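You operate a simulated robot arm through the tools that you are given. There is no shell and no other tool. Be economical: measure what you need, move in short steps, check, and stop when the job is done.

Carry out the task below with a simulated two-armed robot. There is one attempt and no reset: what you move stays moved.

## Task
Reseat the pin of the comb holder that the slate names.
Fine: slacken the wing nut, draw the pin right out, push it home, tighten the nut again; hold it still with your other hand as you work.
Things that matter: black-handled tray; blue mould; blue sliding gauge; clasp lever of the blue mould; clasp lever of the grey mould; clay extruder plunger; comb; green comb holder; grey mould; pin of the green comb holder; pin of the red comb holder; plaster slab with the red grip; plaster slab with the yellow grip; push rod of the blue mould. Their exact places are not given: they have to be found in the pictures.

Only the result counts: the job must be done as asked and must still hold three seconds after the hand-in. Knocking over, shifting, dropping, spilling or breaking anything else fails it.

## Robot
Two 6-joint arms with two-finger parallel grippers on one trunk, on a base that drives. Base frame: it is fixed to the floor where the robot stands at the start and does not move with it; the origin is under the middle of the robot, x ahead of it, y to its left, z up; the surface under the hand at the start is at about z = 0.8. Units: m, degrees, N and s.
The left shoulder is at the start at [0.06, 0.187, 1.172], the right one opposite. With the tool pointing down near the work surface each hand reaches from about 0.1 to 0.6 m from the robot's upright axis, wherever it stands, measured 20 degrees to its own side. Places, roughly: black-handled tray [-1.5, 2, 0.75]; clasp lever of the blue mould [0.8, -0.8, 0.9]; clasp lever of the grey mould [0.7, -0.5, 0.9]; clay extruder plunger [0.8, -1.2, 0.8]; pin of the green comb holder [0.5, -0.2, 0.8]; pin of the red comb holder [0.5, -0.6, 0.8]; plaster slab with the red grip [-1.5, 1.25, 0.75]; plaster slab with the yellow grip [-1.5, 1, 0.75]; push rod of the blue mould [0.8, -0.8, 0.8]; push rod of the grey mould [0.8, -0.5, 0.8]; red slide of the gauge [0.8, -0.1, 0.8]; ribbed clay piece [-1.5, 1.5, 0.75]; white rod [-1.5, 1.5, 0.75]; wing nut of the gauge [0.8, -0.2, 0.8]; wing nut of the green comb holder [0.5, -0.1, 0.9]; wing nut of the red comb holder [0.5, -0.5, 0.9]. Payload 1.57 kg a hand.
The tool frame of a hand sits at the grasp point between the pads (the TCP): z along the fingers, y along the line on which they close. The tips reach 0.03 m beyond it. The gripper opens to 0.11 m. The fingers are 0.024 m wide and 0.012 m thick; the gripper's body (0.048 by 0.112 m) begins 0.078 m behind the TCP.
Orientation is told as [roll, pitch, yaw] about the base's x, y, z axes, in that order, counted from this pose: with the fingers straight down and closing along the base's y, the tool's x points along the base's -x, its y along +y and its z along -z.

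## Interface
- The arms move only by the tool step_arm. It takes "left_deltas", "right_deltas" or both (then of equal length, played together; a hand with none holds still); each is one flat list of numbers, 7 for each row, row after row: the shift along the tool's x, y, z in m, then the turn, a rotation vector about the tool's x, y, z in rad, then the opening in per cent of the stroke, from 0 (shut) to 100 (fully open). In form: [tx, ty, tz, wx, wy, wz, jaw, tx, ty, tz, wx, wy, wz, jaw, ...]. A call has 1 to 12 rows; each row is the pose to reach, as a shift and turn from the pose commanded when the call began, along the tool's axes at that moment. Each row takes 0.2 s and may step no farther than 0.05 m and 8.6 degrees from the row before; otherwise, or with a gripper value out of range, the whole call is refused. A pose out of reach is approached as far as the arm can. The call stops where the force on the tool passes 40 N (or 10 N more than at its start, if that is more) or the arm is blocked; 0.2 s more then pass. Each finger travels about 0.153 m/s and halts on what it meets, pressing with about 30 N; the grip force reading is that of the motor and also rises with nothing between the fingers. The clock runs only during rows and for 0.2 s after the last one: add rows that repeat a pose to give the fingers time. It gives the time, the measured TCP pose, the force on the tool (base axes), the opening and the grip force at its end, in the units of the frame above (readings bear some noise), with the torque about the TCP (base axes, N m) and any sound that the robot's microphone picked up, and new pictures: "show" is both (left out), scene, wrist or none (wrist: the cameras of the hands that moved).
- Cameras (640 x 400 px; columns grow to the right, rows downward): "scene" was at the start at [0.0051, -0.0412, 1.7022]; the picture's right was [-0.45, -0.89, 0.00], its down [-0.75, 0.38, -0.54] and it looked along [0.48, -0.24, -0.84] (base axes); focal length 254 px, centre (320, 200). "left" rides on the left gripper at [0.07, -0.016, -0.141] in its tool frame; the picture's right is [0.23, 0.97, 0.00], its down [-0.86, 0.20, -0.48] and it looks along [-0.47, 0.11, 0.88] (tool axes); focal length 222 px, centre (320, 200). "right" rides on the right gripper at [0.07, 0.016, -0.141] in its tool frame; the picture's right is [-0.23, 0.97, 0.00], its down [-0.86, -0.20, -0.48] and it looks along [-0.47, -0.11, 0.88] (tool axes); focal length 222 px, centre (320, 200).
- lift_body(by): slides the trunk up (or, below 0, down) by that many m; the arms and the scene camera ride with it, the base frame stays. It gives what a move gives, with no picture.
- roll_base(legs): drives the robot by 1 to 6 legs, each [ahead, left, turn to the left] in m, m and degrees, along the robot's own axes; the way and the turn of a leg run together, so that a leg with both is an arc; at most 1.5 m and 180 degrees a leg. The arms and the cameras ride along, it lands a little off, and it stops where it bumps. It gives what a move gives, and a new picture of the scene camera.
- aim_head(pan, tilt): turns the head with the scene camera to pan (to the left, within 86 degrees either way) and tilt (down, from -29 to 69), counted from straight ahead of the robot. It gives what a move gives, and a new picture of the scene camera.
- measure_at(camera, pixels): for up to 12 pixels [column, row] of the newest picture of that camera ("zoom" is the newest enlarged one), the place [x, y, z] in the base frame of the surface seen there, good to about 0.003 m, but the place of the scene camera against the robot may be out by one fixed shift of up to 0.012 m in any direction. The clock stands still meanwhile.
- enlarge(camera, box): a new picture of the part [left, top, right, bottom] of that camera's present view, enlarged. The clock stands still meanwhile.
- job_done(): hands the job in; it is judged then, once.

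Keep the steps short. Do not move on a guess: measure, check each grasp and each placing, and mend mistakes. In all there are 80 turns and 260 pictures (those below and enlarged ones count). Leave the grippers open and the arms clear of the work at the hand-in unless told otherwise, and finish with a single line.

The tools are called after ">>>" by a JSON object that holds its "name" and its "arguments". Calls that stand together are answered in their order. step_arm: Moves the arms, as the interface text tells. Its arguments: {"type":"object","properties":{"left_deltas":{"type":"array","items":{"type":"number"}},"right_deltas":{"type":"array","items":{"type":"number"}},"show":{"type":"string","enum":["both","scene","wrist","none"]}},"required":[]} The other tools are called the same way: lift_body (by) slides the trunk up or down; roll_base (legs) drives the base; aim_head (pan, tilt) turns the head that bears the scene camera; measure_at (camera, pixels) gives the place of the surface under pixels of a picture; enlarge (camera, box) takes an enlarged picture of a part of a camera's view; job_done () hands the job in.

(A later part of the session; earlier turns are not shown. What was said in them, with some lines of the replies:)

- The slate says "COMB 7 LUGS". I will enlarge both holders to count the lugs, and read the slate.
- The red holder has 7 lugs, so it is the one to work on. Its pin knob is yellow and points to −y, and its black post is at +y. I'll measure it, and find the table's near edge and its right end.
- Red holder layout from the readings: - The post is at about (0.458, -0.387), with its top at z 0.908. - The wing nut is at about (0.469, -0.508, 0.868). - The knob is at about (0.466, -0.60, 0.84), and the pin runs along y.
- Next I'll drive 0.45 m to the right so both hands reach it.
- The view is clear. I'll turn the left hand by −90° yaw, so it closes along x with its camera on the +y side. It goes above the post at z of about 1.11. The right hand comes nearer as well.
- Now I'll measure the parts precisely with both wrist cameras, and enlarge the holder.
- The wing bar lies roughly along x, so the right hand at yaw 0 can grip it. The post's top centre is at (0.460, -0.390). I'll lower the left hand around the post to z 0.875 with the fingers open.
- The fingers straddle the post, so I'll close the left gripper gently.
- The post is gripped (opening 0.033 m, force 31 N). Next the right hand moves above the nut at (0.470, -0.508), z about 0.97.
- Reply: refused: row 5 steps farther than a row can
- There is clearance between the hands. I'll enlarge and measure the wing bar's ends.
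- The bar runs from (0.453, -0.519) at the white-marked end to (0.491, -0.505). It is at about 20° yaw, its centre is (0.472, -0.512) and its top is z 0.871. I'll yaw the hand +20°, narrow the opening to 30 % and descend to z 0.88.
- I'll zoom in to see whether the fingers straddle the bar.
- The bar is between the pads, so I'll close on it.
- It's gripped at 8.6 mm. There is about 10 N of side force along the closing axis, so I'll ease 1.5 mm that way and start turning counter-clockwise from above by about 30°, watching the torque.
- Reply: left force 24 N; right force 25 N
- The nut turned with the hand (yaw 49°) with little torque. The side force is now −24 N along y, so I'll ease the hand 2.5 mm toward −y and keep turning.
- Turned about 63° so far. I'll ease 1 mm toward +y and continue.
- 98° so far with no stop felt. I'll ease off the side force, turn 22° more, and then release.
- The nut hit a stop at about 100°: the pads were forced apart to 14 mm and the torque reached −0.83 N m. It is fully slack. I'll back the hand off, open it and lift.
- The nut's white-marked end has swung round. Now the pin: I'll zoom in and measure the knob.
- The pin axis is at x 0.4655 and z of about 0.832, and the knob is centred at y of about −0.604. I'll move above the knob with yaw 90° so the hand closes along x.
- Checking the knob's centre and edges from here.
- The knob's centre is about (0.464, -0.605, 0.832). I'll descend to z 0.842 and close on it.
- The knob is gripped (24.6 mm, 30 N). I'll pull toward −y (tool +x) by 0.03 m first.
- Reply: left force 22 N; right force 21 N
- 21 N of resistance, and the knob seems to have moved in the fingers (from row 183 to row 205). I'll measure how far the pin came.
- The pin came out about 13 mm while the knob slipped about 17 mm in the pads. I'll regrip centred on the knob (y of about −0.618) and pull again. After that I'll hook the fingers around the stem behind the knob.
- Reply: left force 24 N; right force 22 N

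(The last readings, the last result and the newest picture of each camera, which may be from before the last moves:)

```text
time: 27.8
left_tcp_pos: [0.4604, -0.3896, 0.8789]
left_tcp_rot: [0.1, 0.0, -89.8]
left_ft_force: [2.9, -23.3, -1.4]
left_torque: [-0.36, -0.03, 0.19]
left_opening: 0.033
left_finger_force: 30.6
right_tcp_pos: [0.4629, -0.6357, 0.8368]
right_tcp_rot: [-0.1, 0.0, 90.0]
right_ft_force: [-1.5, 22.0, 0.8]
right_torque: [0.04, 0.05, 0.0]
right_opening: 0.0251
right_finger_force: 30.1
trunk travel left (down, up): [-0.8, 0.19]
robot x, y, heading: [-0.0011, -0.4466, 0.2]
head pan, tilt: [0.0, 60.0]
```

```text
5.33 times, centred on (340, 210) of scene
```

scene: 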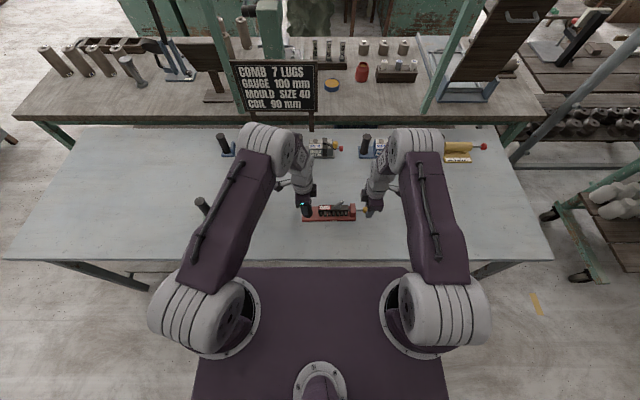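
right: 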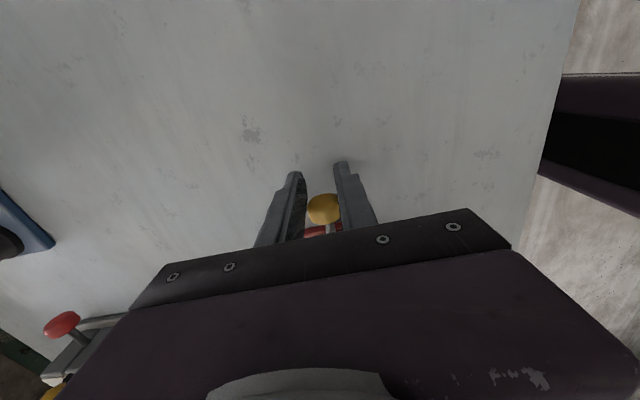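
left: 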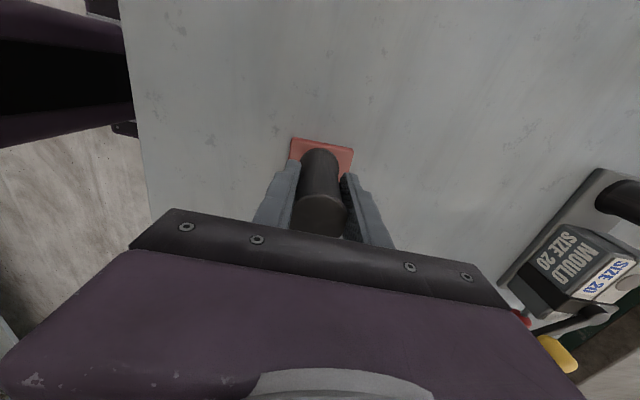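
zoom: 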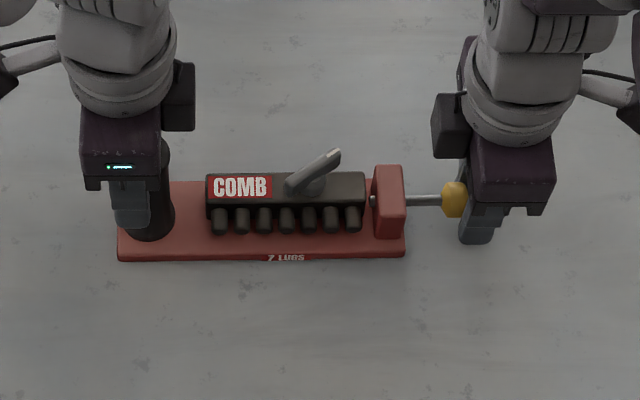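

This time the pin did not move and the knob just slid at about 22 N. I'll look closely at the gap between the body and the block to see where the pin's inner end is.

>>> {"name": "enlarge", "arguments": {"camera": "scene", "box": [330, 200, 380, 230]}}

>>> {"name": "measure_at", "arguments": {"camera": "zoom", "pixels": [[200, 100], [330, 110], [440, 110], [500, 110], [230, 110]]}}

```text
12.80 times, centred on (355, 215) of scene
```

zoom: 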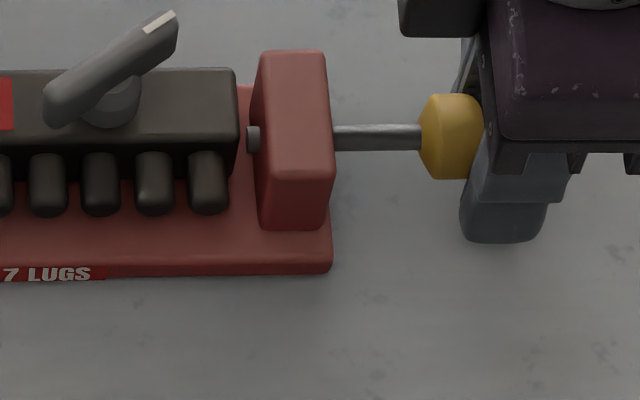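

```text
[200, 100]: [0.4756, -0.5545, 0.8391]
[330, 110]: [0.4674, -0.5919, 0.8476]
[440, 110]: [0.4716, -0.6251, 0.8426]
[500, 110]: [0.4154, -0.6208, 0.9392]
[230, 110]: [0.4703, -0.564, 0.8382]
```

The inner end of the pin has left the body and only about 3 mm shows inside the block, so it may be at its end stop. To test with a positive hold, I'll grip the knob front to back with one fingertip behind its rim. First I'll open, lift and turn to yaw 0.

>>> {"name": "step_arm", "arguments": {"right_deltas": [0, 0, 0, 0, 0, 0, 40, 0, 0, -0.03, 0, 0, 0, 50, 0, 0, -0.07, 0, 0, 0.14, 50, -0.005, 0, -0.09, 0, 0, 0.28, 45, -0.01, 0, -0.09, 0, 0, 0.43, 40, -0.0175, 0, -0.09, 0, 0, 0.58, 36, -0.0175, 0, -0.09, 0, 0, 0.72, 36, -0.0175, 0, -0.09, 0, 0, 0.87, 36, -0.0175, 0, -0.09, 0, 0, 1.01, 36, -0.0175, 0, -0.09, 0, 0, 1.15, 36, -0.0175, 0, -0.09, 0, 0, 1.29, 36, -0.0175, 0, -0.09, 0, 0, 1.43, 36], "show": "none"}}

>>> {"name": "step_arm", "arguments": {"right_deltas": [0, 0, 0, 0, 0, 0.07, 36, 0, 0, 0, 0, 0, 0.14, 36, 0, 0, 0, 0, 0, 0.14, 36], "show": "both"}}

```text
time: 30.4
left_tcp_pos: [0.4583, -0.389, 0.8782]
left_tcp_rot: [0.0, 0.0, -89.8]
left_ft_force: [-3.0, 0.1, -0.5]
left_torque: [0.03, 0.14, -0.16]
left_opening: 0.033
left_finger_force: 29.9
right_tcp_pos: [0.4627, -0.6183, 0.9275]
right_tcp_rot: [0.0, 0.0, 8.1]
right_ft_force: [-0.5, 0.0, -0.3]
right_torque: [0.01, -0.03, -0.01]
right_opening: 0.0396
right_finger_force: 0.0
trunk travel left (down, up): [-0.8, 0.19]
robot x, y, heading: [-0.0041, -0.4472, 0.2]
head pan, tilt: [0.0, 60.0]
```

```text
time: 31.2
left_tcp_pos: [0.4594, -0.3887, 0.8787]
left_tcp_rot: [-0.1, 0.0, -89.9]
left_ft_force: [-1.3, -0.7, -0.1]
left_torque: [-0.05, 0.08, -0.09]
left_opening: 0.033
left_finger_force: 30.0
right_tcp_pos: [0.4637, -0.6187, 0.9281]
right_tcp_rot: [0.0, -0.1, 0.0]
right_ft_force: [-0.6, 1.2, 0.0]
right_torque: [-0.03, -0.01, 0.0]
right_opening: 0.0395
right_finger_force: 0.0
trunk travel left (down, up): [-0.8, 0.19]
robot x, y, heading: [0.0005, -0.4488, -0.1]
head pan, tilt: [0.0, 60.0]
```

scene: 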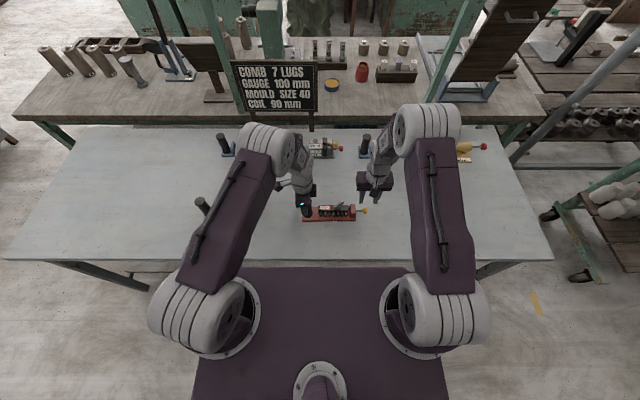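
right: 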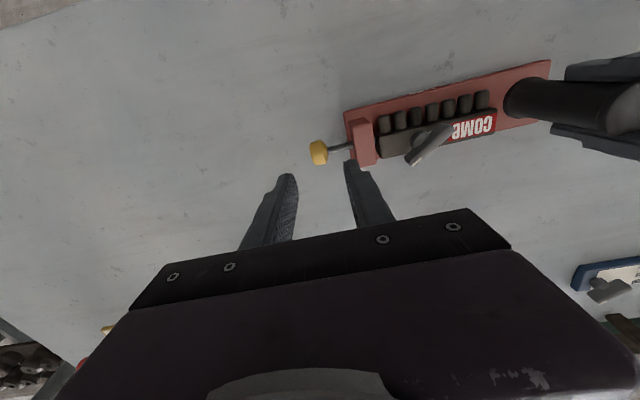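

Measuring the knob's ends, the stem and the block face.

>>> {"name": "enlarge", "arguments": {"camera": "right", "box": [290, 110, 402, 180]}}

>>> {"name": "measure_at", "arguments": {"camera": "right", "pixels": [[313, 153], [319, 152], [325, 150], [333, 148], [342, 146], [348, 146], [360, 140]]}}

```text
5.71 times, centred on (346, 145) of right
```

zoom: 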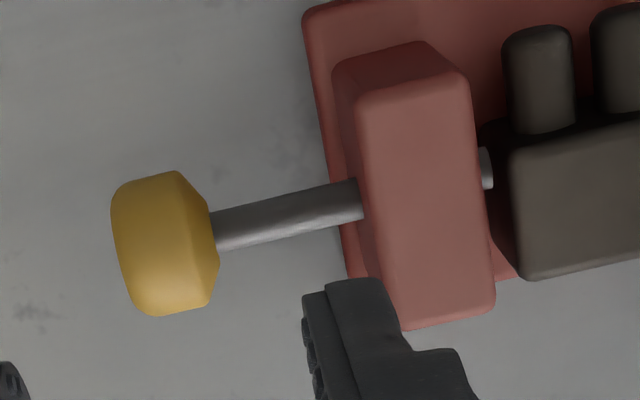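

```text
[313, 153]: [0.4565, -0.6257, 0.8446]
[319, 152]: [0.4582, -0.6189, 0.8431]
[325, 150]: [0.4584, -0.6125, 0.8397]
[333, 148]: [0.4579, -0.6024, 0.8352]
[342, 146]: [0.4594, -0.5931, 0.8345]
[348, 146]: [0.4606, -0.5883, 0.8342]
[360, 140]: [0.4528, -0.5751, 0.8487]
```

The knob spans y −0.609 to −0.629. I'll shift to y −0.622, descend so the tips are at z of about 0.838 (just above the stem), and close.

>>> {"name": "step_arm", "arguments": {"right_deltas": [0.002, -0.0035, 0.03, 0, 0, 0, 36, 0.002, -0.0035, 0.05, 0, 0, 0, 36, 0.002, -0.0035, 0.06, 0, 0, 0, 36, 0.002, -0.0035, 0.06, 0, 0, 0, 25, 0.002, -0.0035, 0.06, 0, 0, 0, 15, 0.002, -0.0035, 0.06, 0, 0, 0, 5, 0.002, -0.0035, 0.06, 0, 0, 0, 5], "show": "wrist"}}

>>> {"name": "enlarge", "arguments": {"camera": "scene", "box": [320, 180, 400, 230]}}

```text
time: 32.8
left_tcp_pos: [0.4592, -0.3902, 0.8779]
left_tcp_rot: [0.0, 0.0, -89.9]
left_ft_force: [-0.5, -15.2, 0.7]
left_torque: [-0.28, 0.17, -0.05]
left_opening: 0.033
left_finger_force: 29.8
right_tcp_pos: [0.462, -0.6215, 0.8679]
right_tcp_rot: [0.0, 0.0, 0.1]
right_ft_force: [-0.6, 13.5, 0.7]
right_torque: [0.34, 0.01, 0.0]
right_opening: 0.0178
right_finger_force: 6.8
trunk travel left (down, up): [-0.8, 0.19]
robot x, y, heading: [0.0019, -0.4461, 0.1]
head pan, tilt: [0.0, 60.0]
```

right: 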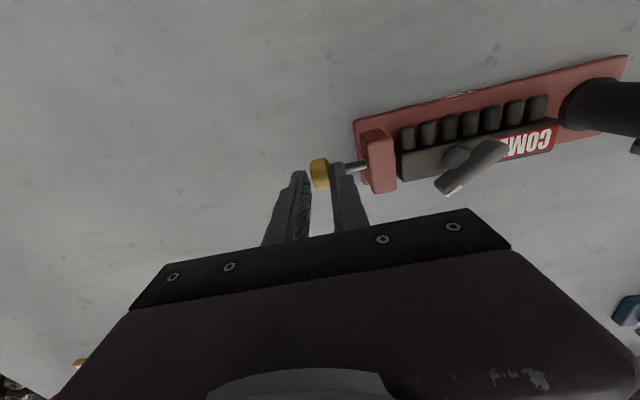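

```text
8.00 times, centred on (360, 205) of scene
```

zoom: 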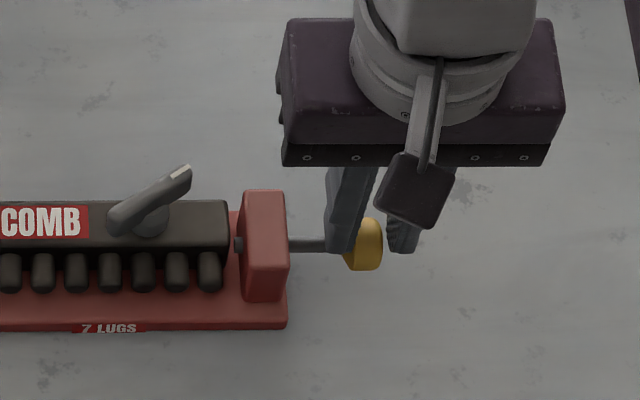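

The inner finger is behind the knob and the knob is held front to back (17.8 mm). I'll pull −y in 2 mm steps; the call stops at 40 N if it is blocked.

>>> {"name": "step_arm", "arguments": {"right_deltas": [0, -0.002, 0, 0, 0, 0, 5, 0, -0.004, 0, 0, 0, 0, 5, 0, -0.006, 0, 0, 0, 0, 5, 0, -0.008, 0, 0, 0, 0, 5, 0, -0.01, 0, 0, 0, 0, 5], "show": "wrist"}}

>>> {"name": "enlarge", "arguments": {"camera": "scene", "box": [320, 180, 400, 230]}}

```text
time: 34.0
left_tcp_pos: [0.4594, -0.3897, 0.8777]
left_tcp_rot: [0.1, 0.1, -89.9]
left_ft_force: [1.2, -23.6, -0.6]
left_torque: [0.05, 0.05, 0.02]
left_opening: 0.033
left_finger_force: 29.8
right_tcp_pos: [0.4621, -0.6306, 0.8656]
right_tcp_rot: [0.0, 0.0, 0.0]
right_ft_force: [-1.6, 26.4, 2.7]
right_torque: [0.73, 0.13, 0.07]
right_opening: 0.0288
right_finger_force: 13.1
trunk travel left (down, up): [-0.8, 0.19]
robot x, y, heading: [-0.0036, -0.4441, 0.1]
head pan, tilt: [0.0, 60.0]
```

right: 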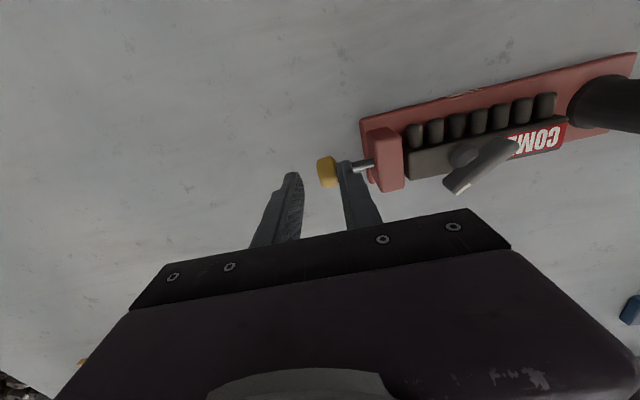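

```text
8.00 times, centred on (360, 205) of scene
```

zoom: 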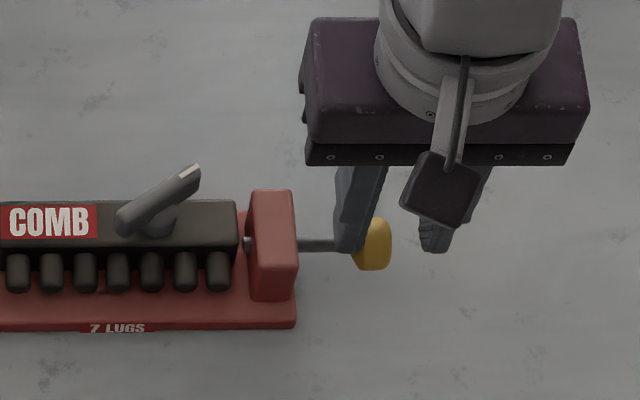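

The pin would not come any further. At 26 N the holder itself crept about 3 mm in the left grip, so the pin is at its out stop (about 13–14 mm of travel). No more pulling. I'll lift, move beyond the knob, shut the fingers and lower them in front of its end face to push it home.

>>> {"name": "step_arm", "arguments": {"right_deltas": [0, 0.002, 0, 0, 0, 0, 36, 0, 0.004, 0, 0, 0, 0, 38, 0, 0.004, -0.03, 0, 0, 0, 38, 0, -0.01, -0.05, 0, 0, 0, 20, -0.001, -0.036, -0.05, 0, 0, 0, 0, -0.001, -0.036, -0.03, 0, 0, 0, 0, -0.001, -0.036, 0, 0, 0, 0, 0, -0.001, -0.036, 0.018, 0, 0, 0, 0, -0.001, -0.036, 0.018, 0, 0, 0, 0]}}

>>> {"name": "enlarge", "arguments": {"camera": "scene", "box": [280, 180, 400, 240]}}

```text
time: 36.0
left_tcp_pos: [0.4581, -0.3894, 0.8777]
left_tcp_rot: [0.0, -0.1, -90.1]
left_ft_force: [-2.8, -0.7, 2.6]
left_torque: [-0.37, 0.19, -0.22]
left_opening: 0.0329
left_finger_force: 29.7
right_tcp_pos: [0.4612, -0.6685, 0.8494]
right_tcp_rot: [0.0, 0.0, 0.1]
right_ft_force: [-0.2, 0.0, 0.2]
right_torque: [0.02, 0.0, -0.04]
right_opening: 0.0
right_finger_force: 21.1
trunk travel left (down, up): [-0.8, 0.19]
robot x, y, heading: [-0.0001, -0.4477, 0.1]
head pan, tilt: [0.0, 60.0]
```

scene: 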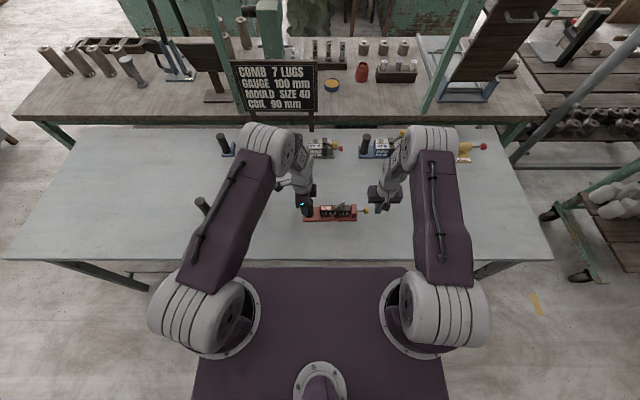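
right: 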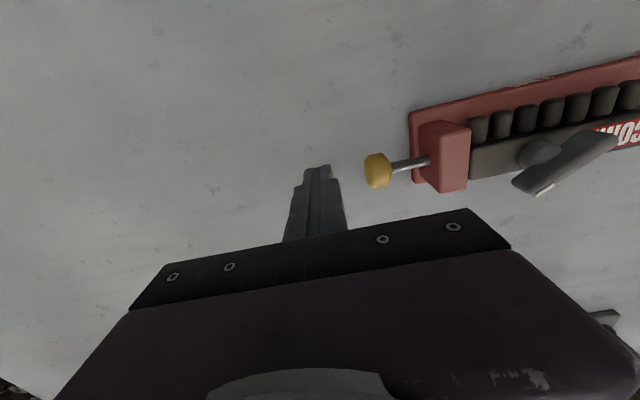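

```text
5.33 times, centred on (340, 210) of scene
```

zoom: 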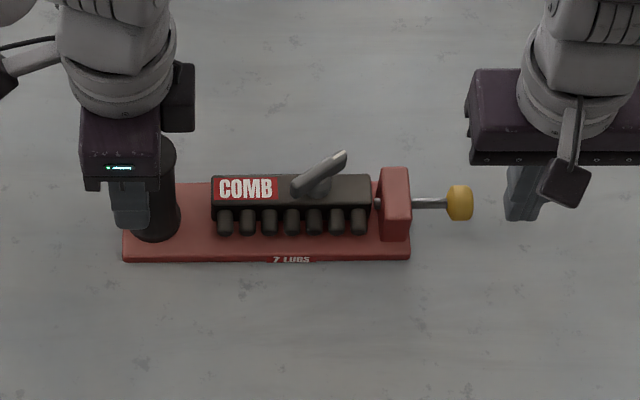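

The holder is about 3–4 mm to −y of where it was. I'll measure the knob and block now.

>>> {"name": "measure_at", "arguments": {"camera": "right", "pixels": [[369, 170], [377, 168], [385, 168], [400, 165], [420, 161], [445, 140], [377, 183], [377, 158]]}}

```text
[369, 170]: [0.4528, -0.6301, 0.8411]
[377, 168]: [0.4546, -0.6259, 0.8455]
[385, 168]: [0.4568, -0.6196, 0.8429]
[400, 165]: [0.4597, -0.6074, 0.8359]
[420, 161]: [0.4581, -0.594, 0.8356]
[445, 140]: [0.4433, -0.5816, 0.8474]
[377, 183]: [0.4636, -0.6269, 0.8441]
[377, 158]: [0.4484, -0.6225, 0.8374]
```

The knob's front is at y of about −0.632 and the pin's x is about 0.459. I'll push +y slowly until the hand is at y −0.631, which is about 13 mm of pin travel.

>>> {"name": "step_arm", "arguments": {"right_deltas": [0.002, 0.012, 0, 0, 0, 0, 0, 0.002, 0.02, 0, 0, 0, 0, 0, 0.002, 0.023, 0, 0, 0, 0, 0, 0.002, 0.026, 0, 0, 0, 0, 0, 0.002, 0.029, 0, 0, 0, 0, 0, 0.002, 0.032, 0, 0, 0, 0, 0, 0.002, 0.035, 0, 0, 0, 0, 0, 0.002, 0.0375, 0, 0, 0, 0, 0], "show": "wrist"}}

>>> {"name": "enlarge", "arguments": {"camera": "scene", "box": [280, 180, 400, 240]}}

```text
time: 37.8
left_tcp_pos: [0.4591, -0.3899, 0.8782]
left_tcp_rot: [0.0, 0.0, -90.0]
left_ft_force: [-2.2, 2.2, 2.3]
left_torque: [0.05, -0.04, -0.29]
left_opening: 0.0332
left_finger_force: 30.0
right_tcp_pos: [0.4612, -0.6309, 0.8494]
right_tcp_rot: [0.0, 0.1, 0.1]
right_ft_force: [2.2, -2.0, -0.8]
right_torque: [-0.01, -0.01, -0.02]
right_opening: 0.0001
right_finger_force: 21.3
trunk travel left (down, up): [-0.8, 0.19]
robot x, y, heading: [0.0003, -0.4463, 0.1]
head pan, tilt: [0.0, 60.0]
```

right: 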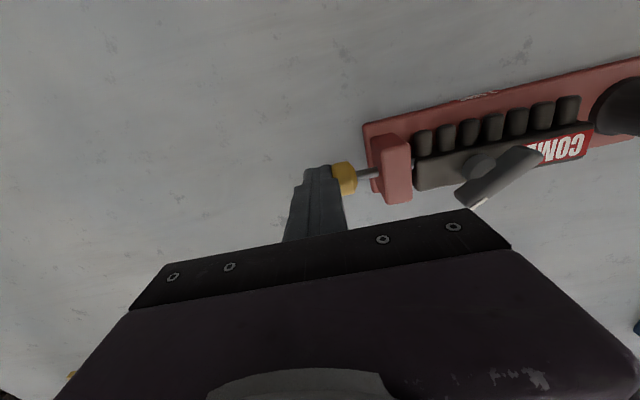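

```text
5.33 times, centred on (340, 210) of scene
```

zoom: 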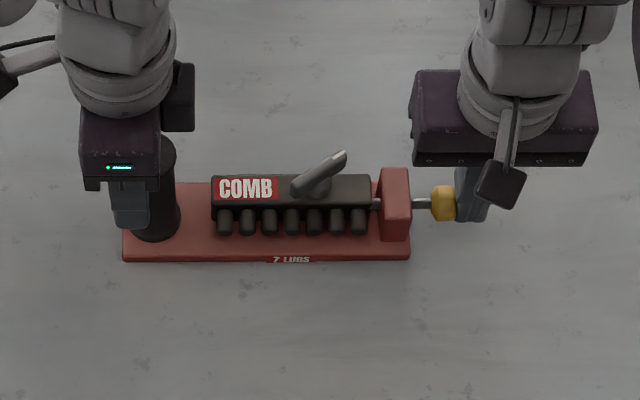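

It slides freely at 2 N, which confirms that the earlier block was the out stop. I'll keep pushing in 1 mm steps.

>>> {"name": "step_arm", "arguments": {"right_deltas": [0.001, 0.001, 0, 0, 0, 0, 0, 0.001, 0.002, 0, 0, 0, 0, 0, 0.001, 0.003, 0, 0, 0, 0, 0, 0.001, 0.004, 0, 0, 0, 0, 0], "show": "none"}}

>>> {"name": "enlarge", "arguments": {"camera": "scene", "box": [280, 180, 400, 240]}}

```text
time: 38.8
left_tcp_pos: [0.4598, -0.3885, 0.879]
left_tcp_rot: [0.0, 0.1, -89.9]
left_ft_force: [0.3, 3.5, 0.9]
left_torque: [1.0, 0.12, 0.02]
left_opening: 0.0326
left_finger_force: 30.4
right_tcp_pos: [0.4595, -0.6264, 0.8492]
right_tcp_rot: [-0.1, 0.0, 0.1]
right_ft_force: [-1.1, -3.0, 2.1]
right_torque: [-0.03, 0.04, 0.01]
right_opening: 0.0
right_finger_force: 21.6
trunk travel left (down, up): [-0.8, 0.19]
robot x, y, heading: [-0.0024, -0.4456, 0.3]
head pan, tilt: [0.0, 60.0]
```

```text
5.33 times, centred on (340, 210) of scene
```

zoom: 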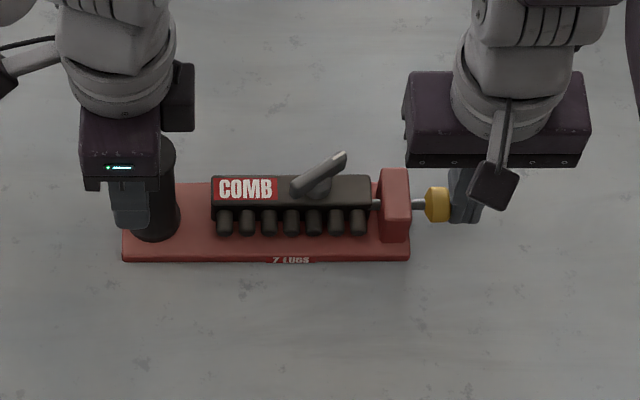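

Only 3 N still, and the knob is now closer to the block than at the start, so the pin was not fully seated before. I'll push on to the stop.

>>> {"name": "step_arm", "arguments": {"right_deltas": [0, 0.0015, 0, 0, 0, 0, 0, 0, 0.003, 0, 0, 0, 0, 0, 0, 0.0045, 0, 0, 0, 0, 0, 0, 0.006, 0, 0, 0, 0, 0], "show": "none"}}

>>> {"name": "enlarge", "arguments": {"camera": "scene", "box": [280, 180, 400, 240]}}

```text
time: 39.8
left_tcp_pos: [0.4585, -0.3896, 0.8784]
left_tcp_rot: [0.0, 0.0, -89.9]
left_ft_force: [-2.2, 5.6, 4.0]
left_torque: [-0.29, 0.04, -0.23]
left_opening: 0.0331
left_finger_force: 30.2
right_tcp_pos: [0.4593, -0.6194, 0.8483]
right_tcp_rot: [0.1, 0.0, 0.1]
right_ft_force: [2.9, -5.9, 0.1]
right_torque: [-0.11, -0.01, 0.01]
right_opening: 0.0
right_finger_force: 21.4
trunk travel left (down, up): [-0.8, 0.19]
robot x, y, heading: [-0.0029, -0.4436, 0.0]
head pan, tilt: [0.0, 60.0]
```

```text
5.33 times, centred on (340, 210) of scene
```

zoom: 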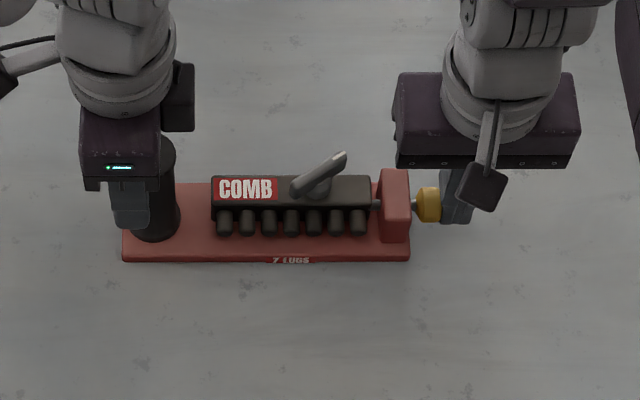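

Still moving, with about 5 mm of gap left and 6 N. Continuing.

>>> {"name": "step_arm", "arguments": {"right_deltas": [0, 0.0015, 0, 0, 0, 0, 0, 0, 0.003, 0, 0, 0, 0, 0, 0, 0.004, 0, 0, 0, 0, 0, 0, 0.005, 0, 0, 0, 0, 0], "show": "wrist"}}

>>> {"name": "enlarge", "arguments": {"camera": "scene", "box": [280, 180, 400, 240]}}

```text
time: 40.8
left_tcp_pos: [0.4593, -0.3888, 0.8791]
left_tcp_rot: [0.0, 0.0, -89.9]
left_ft_force: [1.8, 23.9, 2.8]
left_torque: [0.01, -0.16, 0.2]
left_opening: 0.0329
left_finger_force: 30.1
right_tcp_pos: [0.459, -0.6158, 0.8494]
right_tcp_rot: [0.0, 0.2, 0.0]
right_ft_force: [-1.6, -26.4, 0.2]
right_torque: [-0.46, 0.06, 0.06]
right_opening: 0.0
right_finger_force: 21.2
trunk travel left (down, up): [-0.8, 0.19]
robot x, y, heading: [-0.0023, -0.4465, 0.3]
head pan, tilt: [0.0, 60.0]
```

right: 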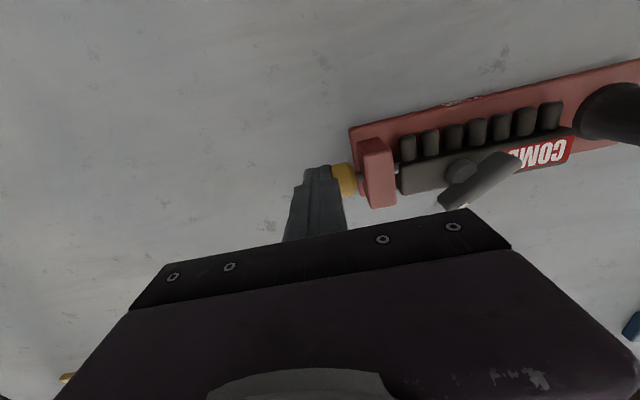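

```text
5.33 times, centred on (340, 210) of scene
```

zoom: 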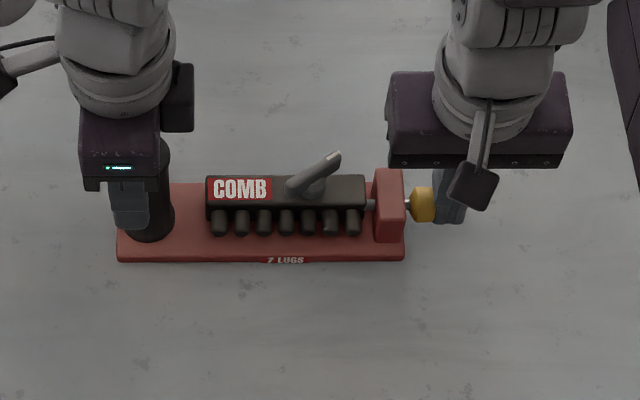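

Force rose to 26 N: the pin is home at its stop, and the holder is back in its original place (label and plate edges match). I'll back off, lift, and start turning the hand toward the nut.

>>> {"name": "step_arm", "arguments": {"right_deltas": [0, -0.008, 0, 0, 0, 0, 0, 0, -0.02, -0.01, 0, 0, 0, 0, 0, -0.02, -0.05, 0, 0, 0, 0, 0, -0.02, -0.09, 0, 0, -0.13, 20, 0, -0.01, -0.12, 0, 0, -0.26, 50, -0.003, 0.02, -0.125, 0, 0, -0.4, 50, -0.006, 0.05, -0.125, 0, 0, -0.54, 50, -0.009, 0.08, -0.125, 0, 0, -0.68, 50, -0.012, 0.103, -0.125, 0, 0, -0.82, 50, -0.012, 0.103, -0.125, 0, 0, -0.96, 50, -0.012, 0.103, -0.125, 0, 0, -1.1, 50, -0.012, 0.103, -0.125, 0, 0, -1.24, 50], "show": "both"}}

>>> {"name": "enlarge", "arguments": {"camera": "right", "box": [260, 40, 400, 220]}}

```text
time: 43.4
left_tcp_pos: [0.4596, -0.3901, 0.8777]
left_tcp_rot: [0.0, 0.0, -90.0]
left_ft_force: [0.0, 0.3, 0.6]
left_torque: [-0.12, -0.02, 0.02]
left_opening: 0.0332
left_finger_force: 29.7
right_tcp_pos: [0.4705, -0.5123, 0.9746]
right_tcp_rot: [0.0, 0.0, 71.3]
right_ft_force: [-0.8, 0.4, -0.1]
right_torque: [0.04, 0.0, 0.02]
right_opening: 0.055
right_finger_force: 0.1
trunk travel left (down, up): [-0.8, 0.19]
robot x, y, heading: [0.0029, -0.4459, 0.2]
head pan, tilt: [0.0, 60.0]
```

scene: 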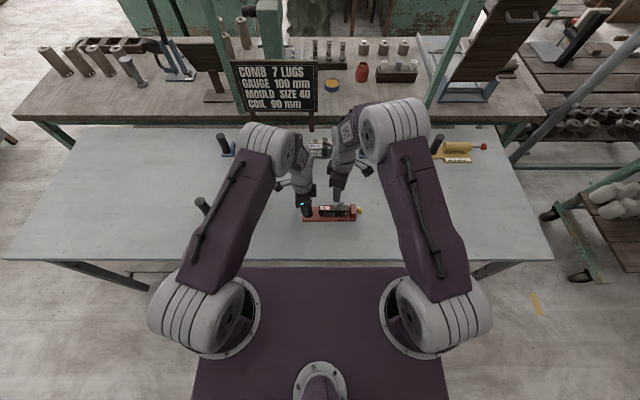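
right: 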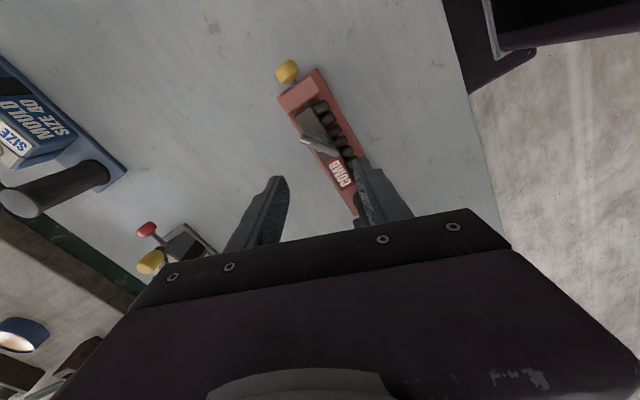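

```text
2.22 times, centred on (330, 130) of right
```

zoom: 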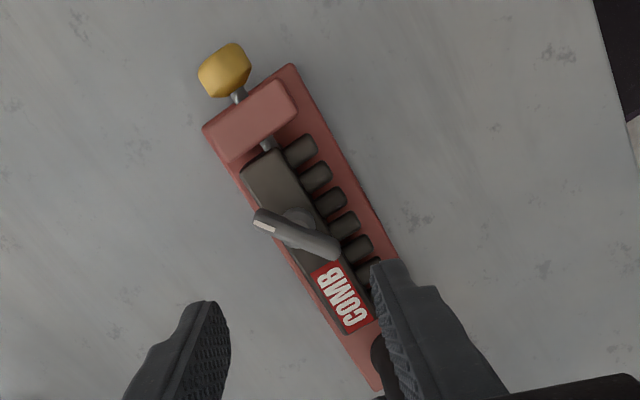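

Measuring the bar's ends, the knob and the remaining stem.

>>> {"name": "measure_at", "arguments": {"camera": "zoom", "pixels": [[262, 220], [280, 229], [297, 236], [315, 243], [332, 250], [225, 72], [238, 97], [252, 120]]}}

```text
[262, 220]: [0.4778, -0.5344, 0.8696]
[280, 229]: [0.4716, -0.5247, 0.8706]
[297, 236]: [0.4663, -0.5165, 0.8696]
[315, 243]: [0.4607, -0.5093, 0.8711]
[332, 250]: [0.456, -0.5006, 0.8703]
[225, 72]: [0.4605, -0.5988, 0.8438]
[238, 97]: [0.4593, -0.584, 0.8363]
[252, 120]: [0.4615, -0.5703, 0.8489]
```

The bar is at about 123°, centred at (0.467, −0.5175). I'll turn the hand to yaw 123°, set 30 % opening, and descend to z 0.878.

>>> {"name": "step_arm", "arguments": {"right_deltas": [0.002, 0.001, 0, 0, 0, -0.13, 40, 0.004, 0.0016, 0, 0, 0, -0.26, 30, 0.006, 0.0016, 0, 0, 0, -0.39, 30, 0.006, 0.0016, 0, 0, 0, -0.52, 30, 0.006, 0.0016, 0, 0, 0, -0.65, 30, 0.006, 0.0016, 0, 0, 0, -0.78, 30, 0.006, 0.0016, 0, 0, 0, -0.9, 30, 0.006, 0.0016, 0.04, 0, 0, -0.9, 30, 0.006, 0.0016, 0.075, 0, 0, -0.9, 30, 0.006, 0.0016, 0.0965, 0, 0, -0.9, 30, 0.006, 0.0016, 0.0965, 0, 0, -0.9, 30], "show": "wrist"}}

>>> {"name": "enlarge", "arguments": {"camera": "right", "box": [250, 130, 410, 230]}}

```text
time: 45.8
left_tcp_pos: [0.4587, -0.39, 0.8791]
left_tcp_rot: [0.0, 0.0, -89.8]
left_ft_force: [-1.0, 0.2, 0.1]
left_torque: [-0.08, 0.03, -0.16]
left_opening: 0.0329
left_finger_force: 29.9
right_tcp_pos: [0.4674, -0.518, 0.8764]
right_tcp_rot: [0.0, 0.0, 122.7]
right_ft_force: [0.5, 0.2, 0.3]
right_torque: [0.01, -0.01, 0.04]
right_opening: 0.0331
right_finger_force: 0.0
trunk travel left (down, up): [-0.8, 0.19]
robot x, y, heading: [0.0027, -0.4457, 0.1]
head pan, tilt: [0.0, 60.0]
```

right: 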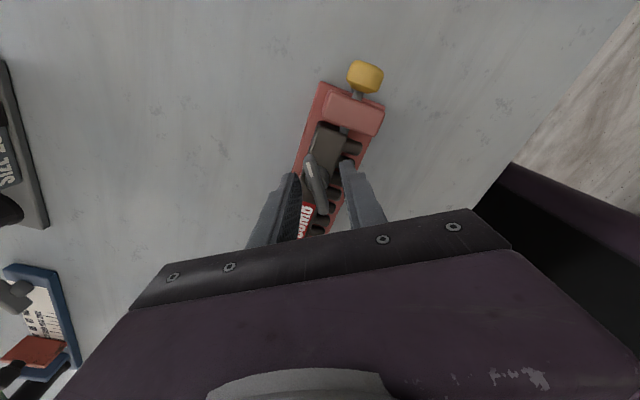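

```text
4.00 times, centred on (330, 180) of right
```

zoom: 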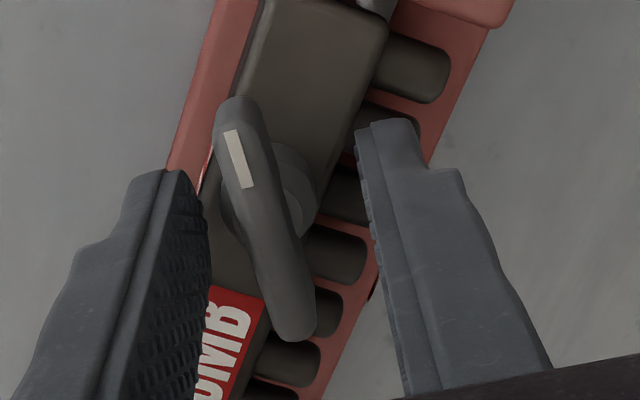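

The bar sits about 3–4 mm toward the left pad. I'll shift −3.5 mm along tool y and close.

>>> {"name": "step_arm", "arguments": {"right_deltas": [0, -0.0035, 0, 0, 0, 0, 30, 0, -0.0035, 0, 0, 0, 0, 20, 0, -0.0035, 0, 0, 0, 0, 10, 0, -0.0035, 0, 0, 0, 0, 0, 0, -0.0035, 0, 0, 0, 0, 0], "show": "wrist"}}

```text
time: 47.0
left_tcp_pos: [0.4582, -0.3894, 0.8778]
left_tcp_rot: [0.0, 0.0, -90.0]
left_ft_force: [3.6, 3.7, -0.5]
left_torque: [0.23, 0.05, 0.42]
left_opening: 0.0332
left_finger_force: 29.9
right_tcp_pos: [0.4697, -0.5172, 0.8761]
right_tcp_rot: [0.1, 0.0, 122.8]
right_ft_force: [-4.7, -3.3, 1.2]
right_torque: [0.08, 0.09, 0.04]
right_opening: 0.0087
right_finger_force: 27.2
trunk travel left (down, up): [-0.8, 0.19]
robot x, y, heading: [-0.0018, -0.4495, 0.1]
head pan, tilt: [0.0, 60.0]
```

right: 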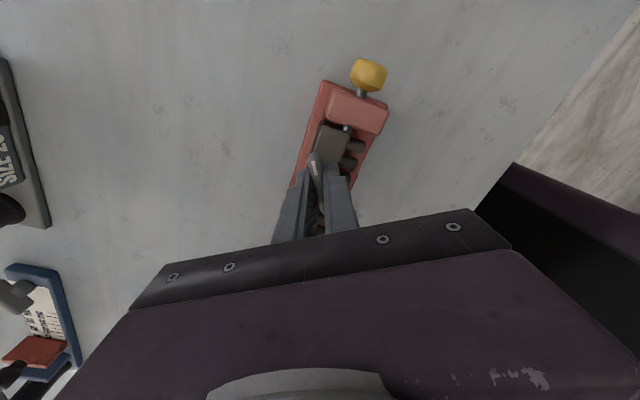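

Good centred grip (8.7 mm, 6 N side force). I'll turn clockwise by 0.6 rad.

>>> {"name": "step_arm", "arguments": {"right_deltas": [0, 0, 0, 0, 0, 0.12, 0, 0, 0, 0, 0, 0, 0.24, 0, 0, 0, 0, 0, 0, 0.36, 0, 0, 0, 0, 0, 0, 0.48, 0, 0, 0, 0, 0, 0, 0.6, 0], "show": "wrist"}}

```text
time: 48.2
left_tcp_pos: [0.4605, -0.3888, 0.8778]
left_tcp_rot: [-0.1, -0.1, -89.9]
left_ft_force: [1.2, 15.8, 7.7]
left_torque: [-0.53, -0.15, 0.3]
left_opening: 0.0329
left_finger_force: 30.4
right_tcp_pos: [0.4713, -0.5168, 0.8774]
right_tcp_rot: [0.1, 0.1, 88.2]
right_ft_force: [-1.6, -15.8, -7.1]
right_torque: [-0.52, -0.03, 0.04]
right_opening: 0.0087
right_finger_force: 27.3
trunk travel left (down, up): [-0.8, 0.19]
robot x, y, heading: [0.0001, -0.4469, 0.3]
head pan, tilt: [0.0, 60.0]
```

right: 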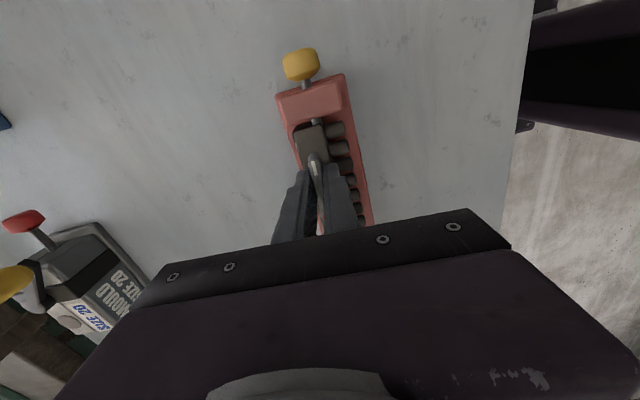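

Easing 1.5 mm toward −y and turning another 0.6 rad.

>>> {"name": "step_arm", "arguments": {"right_deltas": [0.0015, 0, 0, 0, 0, 0.12, 0, 0.0015, 0, 0, 0, 0, 0.24, 0, 0.0015, 0, 0, 0, 0, 0.36, 0, 0.0015, 0, 0, 0, 0, 0.48, 0, 0.0015, 0, 0, 0, 0, 0.6, 0], "show": "wrist"}}

```text
time: 49.4
left_tcp_pos: [0.4601, -0.3902, 0.8772]
left_tcp_rot: [0.1, 0.0, -89.9]
left_ft_force: [5.8, 0.0, 2.4]
left_torque: [0.05, -0.23, 0.57]
left_opening: 0.033
left_finger_force: 30.3
right_tcp_pos: [0.4711, -0.5162, 0.877]
right_tcp_rot: [0.0, 0.0, 53.9]
right_ft_force: [-5.0, -0.6, -0.7]
right_torque: [-0.28, 0.19, 0.05]
right_opening: 0.0086
right_finger_force: 27.6
trunk travel left (down, up): [-0.8, 0.19]
robot x, y, heading: [-0.0012, -0.4449, -0.1]
head pan, tilt: [0.0, 60.0]
```

right: 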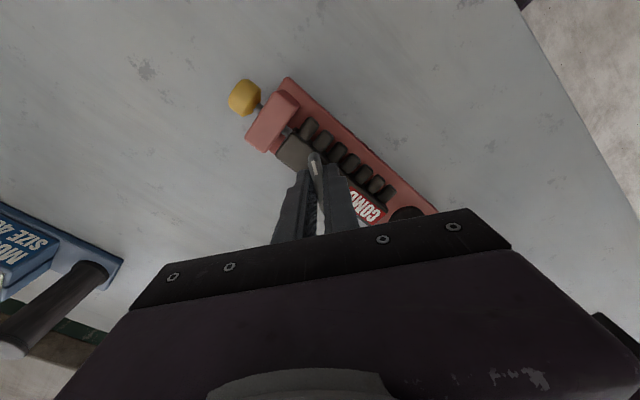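

Smooth so far (yaw 54°). I'll turn another 0.6 rad toward the starting angle of 20°.

>>> {"name": "step_arm", "arguments": {"right_deltas": [0, 0, 0, 0, 0, 0.12, 0, 0, 0, 0, 0, 0, 0.24, 0, 0, 0, 0, 0, 0, 0.36, 0, 0, 0, 0, 0, 0, 0.48, 0, 0, 0, 0, 0, 0, 0.6, 0], "show": "wrist"}}

```text
time: 50.6
left_tcp_pos: [0.4604, -0.39, 0.8785]
left_tcp_rot: [0.1, -0.1, -89.8]
left_ft_force: [3.3, -16.0, 4.8]
left_torque: [-0.66, -0.26, 0.33]
left_opening: 0.033
left_finger_force: 30.6
right_tcp_pos: [0.4708, -0.5171, 0.8785]
right_tcp_rot: [0.0, 0.0, 19.3]
right_ft_force: [-4.8, 17.7, -5.4]
right_torque: [-0.13, 0.18, 0.04]
right_opening: 0.0083
right_finger_force: 27.1
trunk travel left (down, up): [-0.8, 0.19]
robot x, y, heading: [0.0012, -0.4473, 0.0]
head pan, tilt: [0.0, 60.0]
```

right: 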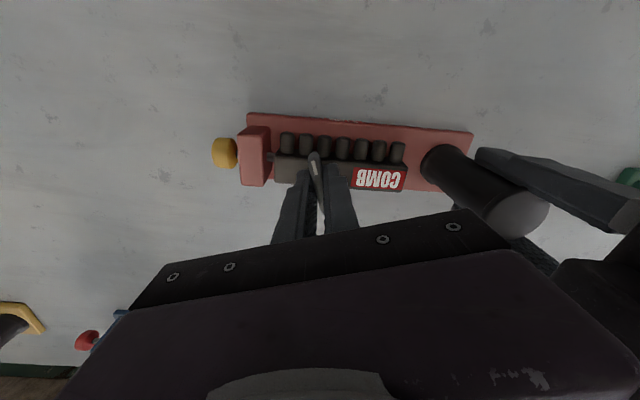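

Back at the starting angle with no tightening torque yet. I'll ease +1.5 mm in y and keep turning clockwise until it resists.

>>> {"name": "step_arm", "arguments": {"right_deltas": [0, 0.0015, 0, 0, 0, 0.08, 0, 0, 0.0015, 0, 0, 0, 0.16, 0, 0, 0.0015, 0, 0, 0, 0.24, 0, 0, 0.0015, 0, 0, 0, 0.3, 0], "show": "wrist"}}

```text
time: 51.6
left_tcp_pos: [0.4597, -0.3885, 0.8793]
left_tcp_rot: [0.0, 0.1, -89.8]
left_ft_force: [8.8, -3.0, 1.3]
left_torque: [0.65, 0.05, -0.13]
left_opening: 0.033
left_finger_force: 30.4
right_tcp_pos: [0.4704, -0.5162, 0.8783]
right_tcp_rot: [0.0, 0.1, 2.4]
right_ft_force: [-6.6, 3.5, 0.0]
right_torque: [-0.23, -0.34, 0.95]
right_opening: 0.0136
right_finger_force: 30.2
trunk travel left (down, up): [-0.8, 0.19]
robot x, y, heading: [0.0009, -0.4446, 0.2]
head pan, tilt: [0.0, 60.0]
```

right: 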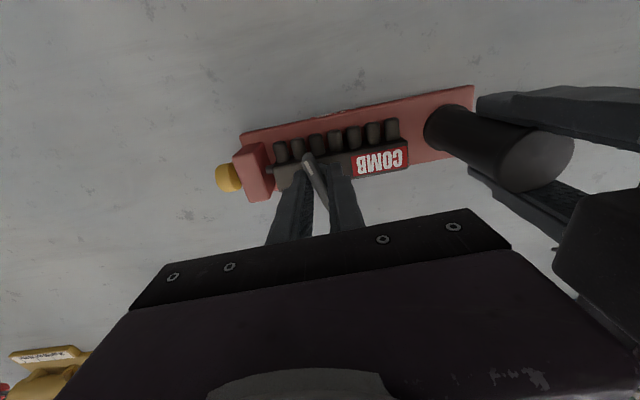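

The pads were forced to 13.6 mm and torque rose to 0.95 N m: the nut is tight against its stop. I'll back off the twist, open, lift, and retreat to the right.

>>> {"name": "step_arm", "arguments": {"right_deltas": [0, 0, 0, 0, 0, -0.1, 10, 0, 0, 0, 0, 0, -0.22, 18, 0, 0, 0, 0, 0, -0.26, 30, 0, 0, 0, 0, 0, -0.26, 30, 0, 0, -0.03, 0, 0, -0.26, 30, 0, 0, -0.07, 0, 0, -0.2, 50, 0, -0.01, -0.11, 0, 0, -0.1, 70, 0, -0.04, -0.13, 0, 0, 0, 100, 0, -0.08, -0.14, 0, 0, 0, 100, 0, -0.12, -0.14, 0, 0, 0, 100]}}

>>> {"name": "enlarge", "arguments": {"camera": "scene", "box": [280, 180, 400, 240]}}

>>> {"name": "enlarge", "arguments": {"camera": "right", "box": [330, 60, 560, 200]}}

```text
time: 53.8
left_tcp_pos: [0.4587, -0.3898, 0.8792]
left_tcp_rot: [0.0, 0.1, -89.9]
left_ft_force: [-2.1, -1.6, 1.0]
left_torque: [0.47, 0.0, 0.02]
left_opening: 0.0328
left_finger_force: 30.0
right_tcp_pos: [0.474, -0.6376, 1.0179]
right_tcp_rot: [0.1, -0.1, 2.4]
right_ft_force: [0.8, -0.8, 0.0]
right_torque: [-0.03, -0.01, -0.02]
right_opening: 0.1099
right_finger_force: 0.1
trunk travel left (down, up): [-0.8, 0.19]
robot x, y, heading: [0.0035, -0.4463, -0.0]
head pan, tilt: [0.0, 60.0]
```

scene: 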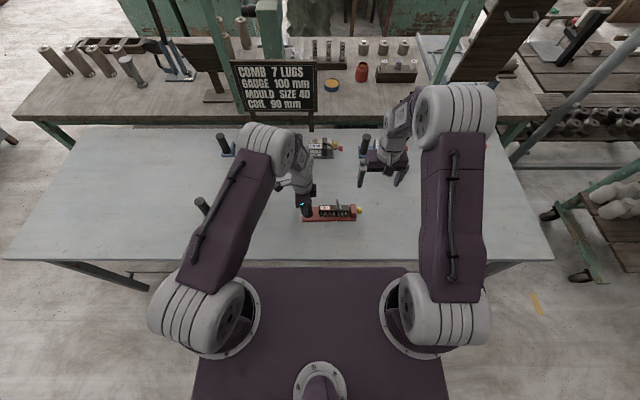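
right: 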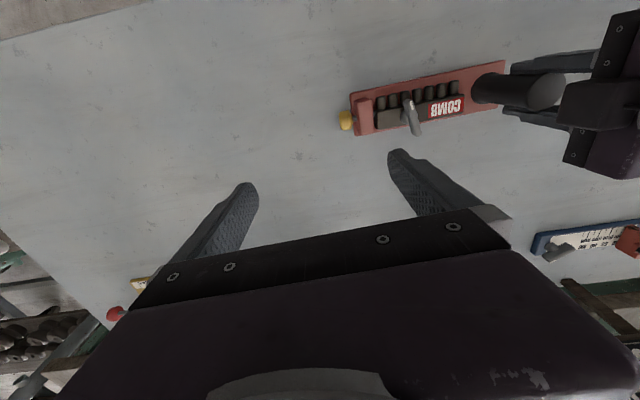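

```text
5.33 times, centred on (340, 210) of scene
```

zoom: 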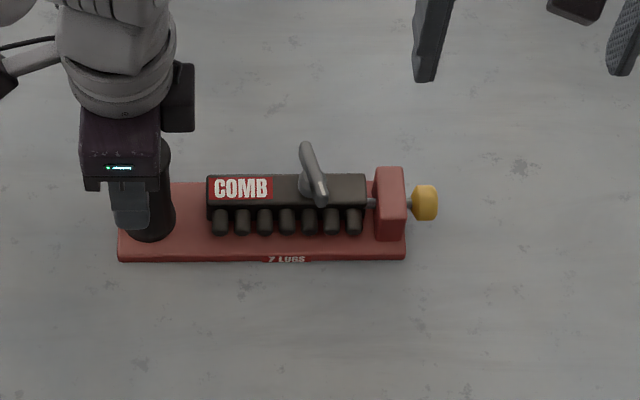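

```text
2.78 times, centred on (445, 130) of right
```

zoom: 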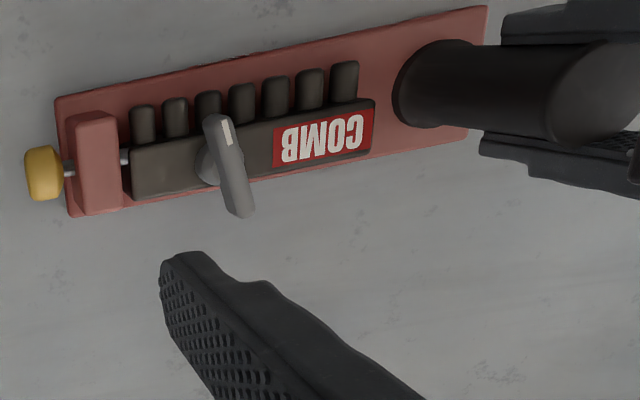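

The nut is back at its starting angle, the pin is home, and the holder is in place. Now I'll release the left hand and raise it straight up.

>>> {"name": "step_arm", "arguments": {"left_deltas": [0, 0, 0, 0, 0, 0, 45, 0, 0, 0, 0, 0, 0, 70, 0, 0, 0, 0, 0, 0, 100, 0, 0, 0, 0, 0, 0, 100, 0, 0, -0.04, 0, 0, 0, 100, 0, 0, -0.085, 0, 0, 0, 100, 0, 0, -0.13, 0, 0, 0, 100, 0, 0, -0.175, 0, 0, 0, 100, 0, 0, -0.22, 0, 0, 0, 100, 0, 0, -0.22, 0, 0, 0, 100]}}

>>> {"name": "enlarge", "arguments": {"camera": "scene", "box": [280, 180, 400, 240]}}

>>> {"name": "enlarge", "arguments": {"camera": "left", "box": [240, 105, 400, 230]}}

```text
time: 56.0
left_tcp_pos: [0.4613, -0.3885, 1.0974]
left_tcp_rot: [-0.1, 0.0, -89.9]
left_ft_force: [0.8, -0.4, 0.8]
left_torque: [0.0, 0.0, 0.0]
left_opening: 0.1101
left_finger_force: 0.1
right_tcp_pos: [0.4752, -0.6372, 1.0176]
right_tcp_rot: [0.0, 0.0, 2.4]
right_ft_force: [0.4, 0.5, 0.6]
right_torque: [-0.06, 0.0, 0.01]
right_opening: 0.1099
right_finger_force: 0.0
trunk travel left (down, up): [-0.8, 0.19]
robot x, y, heading: [0.0021, -0.4452, 0.2]
head pan, tilt: [0.0, 60.0]
```

scene: 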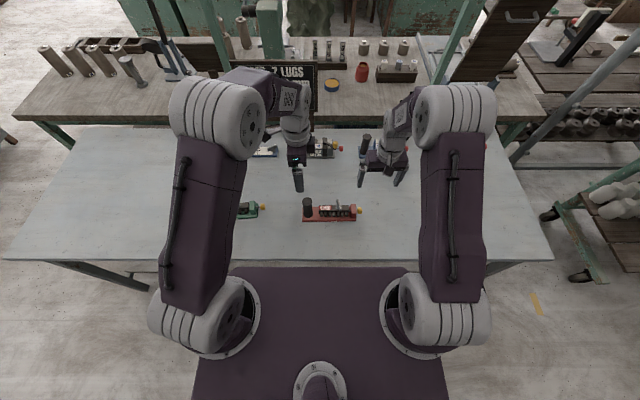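
left: 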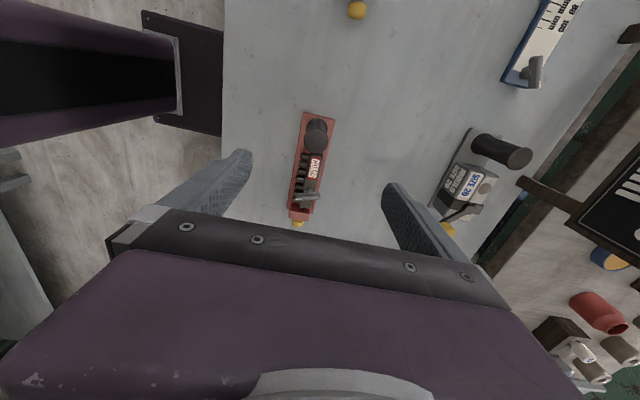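

```text
5.33 times, centred on (340, 210) of scene
```

zoom: 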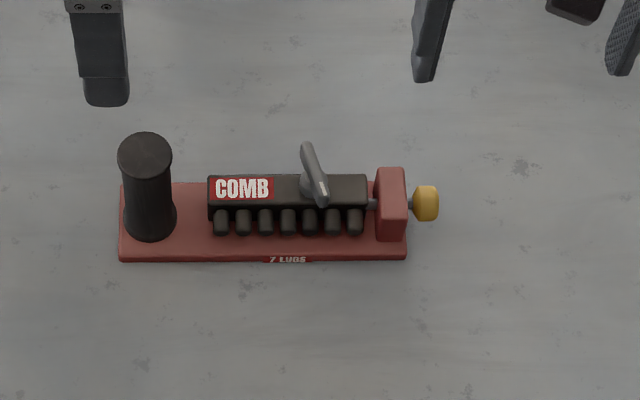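

```text
3.20 times, centred on (320, 168) of left
```

zoom: 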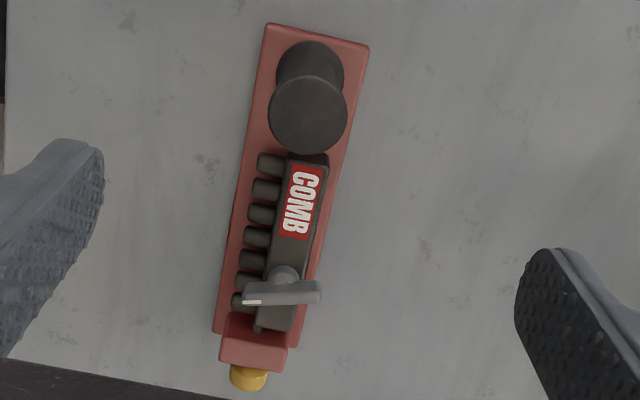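

The holder stands where it was, the pin is fully in, the nut is tight, and both hands are open and clear. Handing in.

>>> {"name": "job_done", "arguments": {}}

```text
The job is handed in.
```

I reseated the red (7-lug) comb holder's pin: nut slackened, pin drawn to its out stop and pushed home, nut retightened, though the holder crept 3–4 mm in the left grip during the pull before the push returned it.
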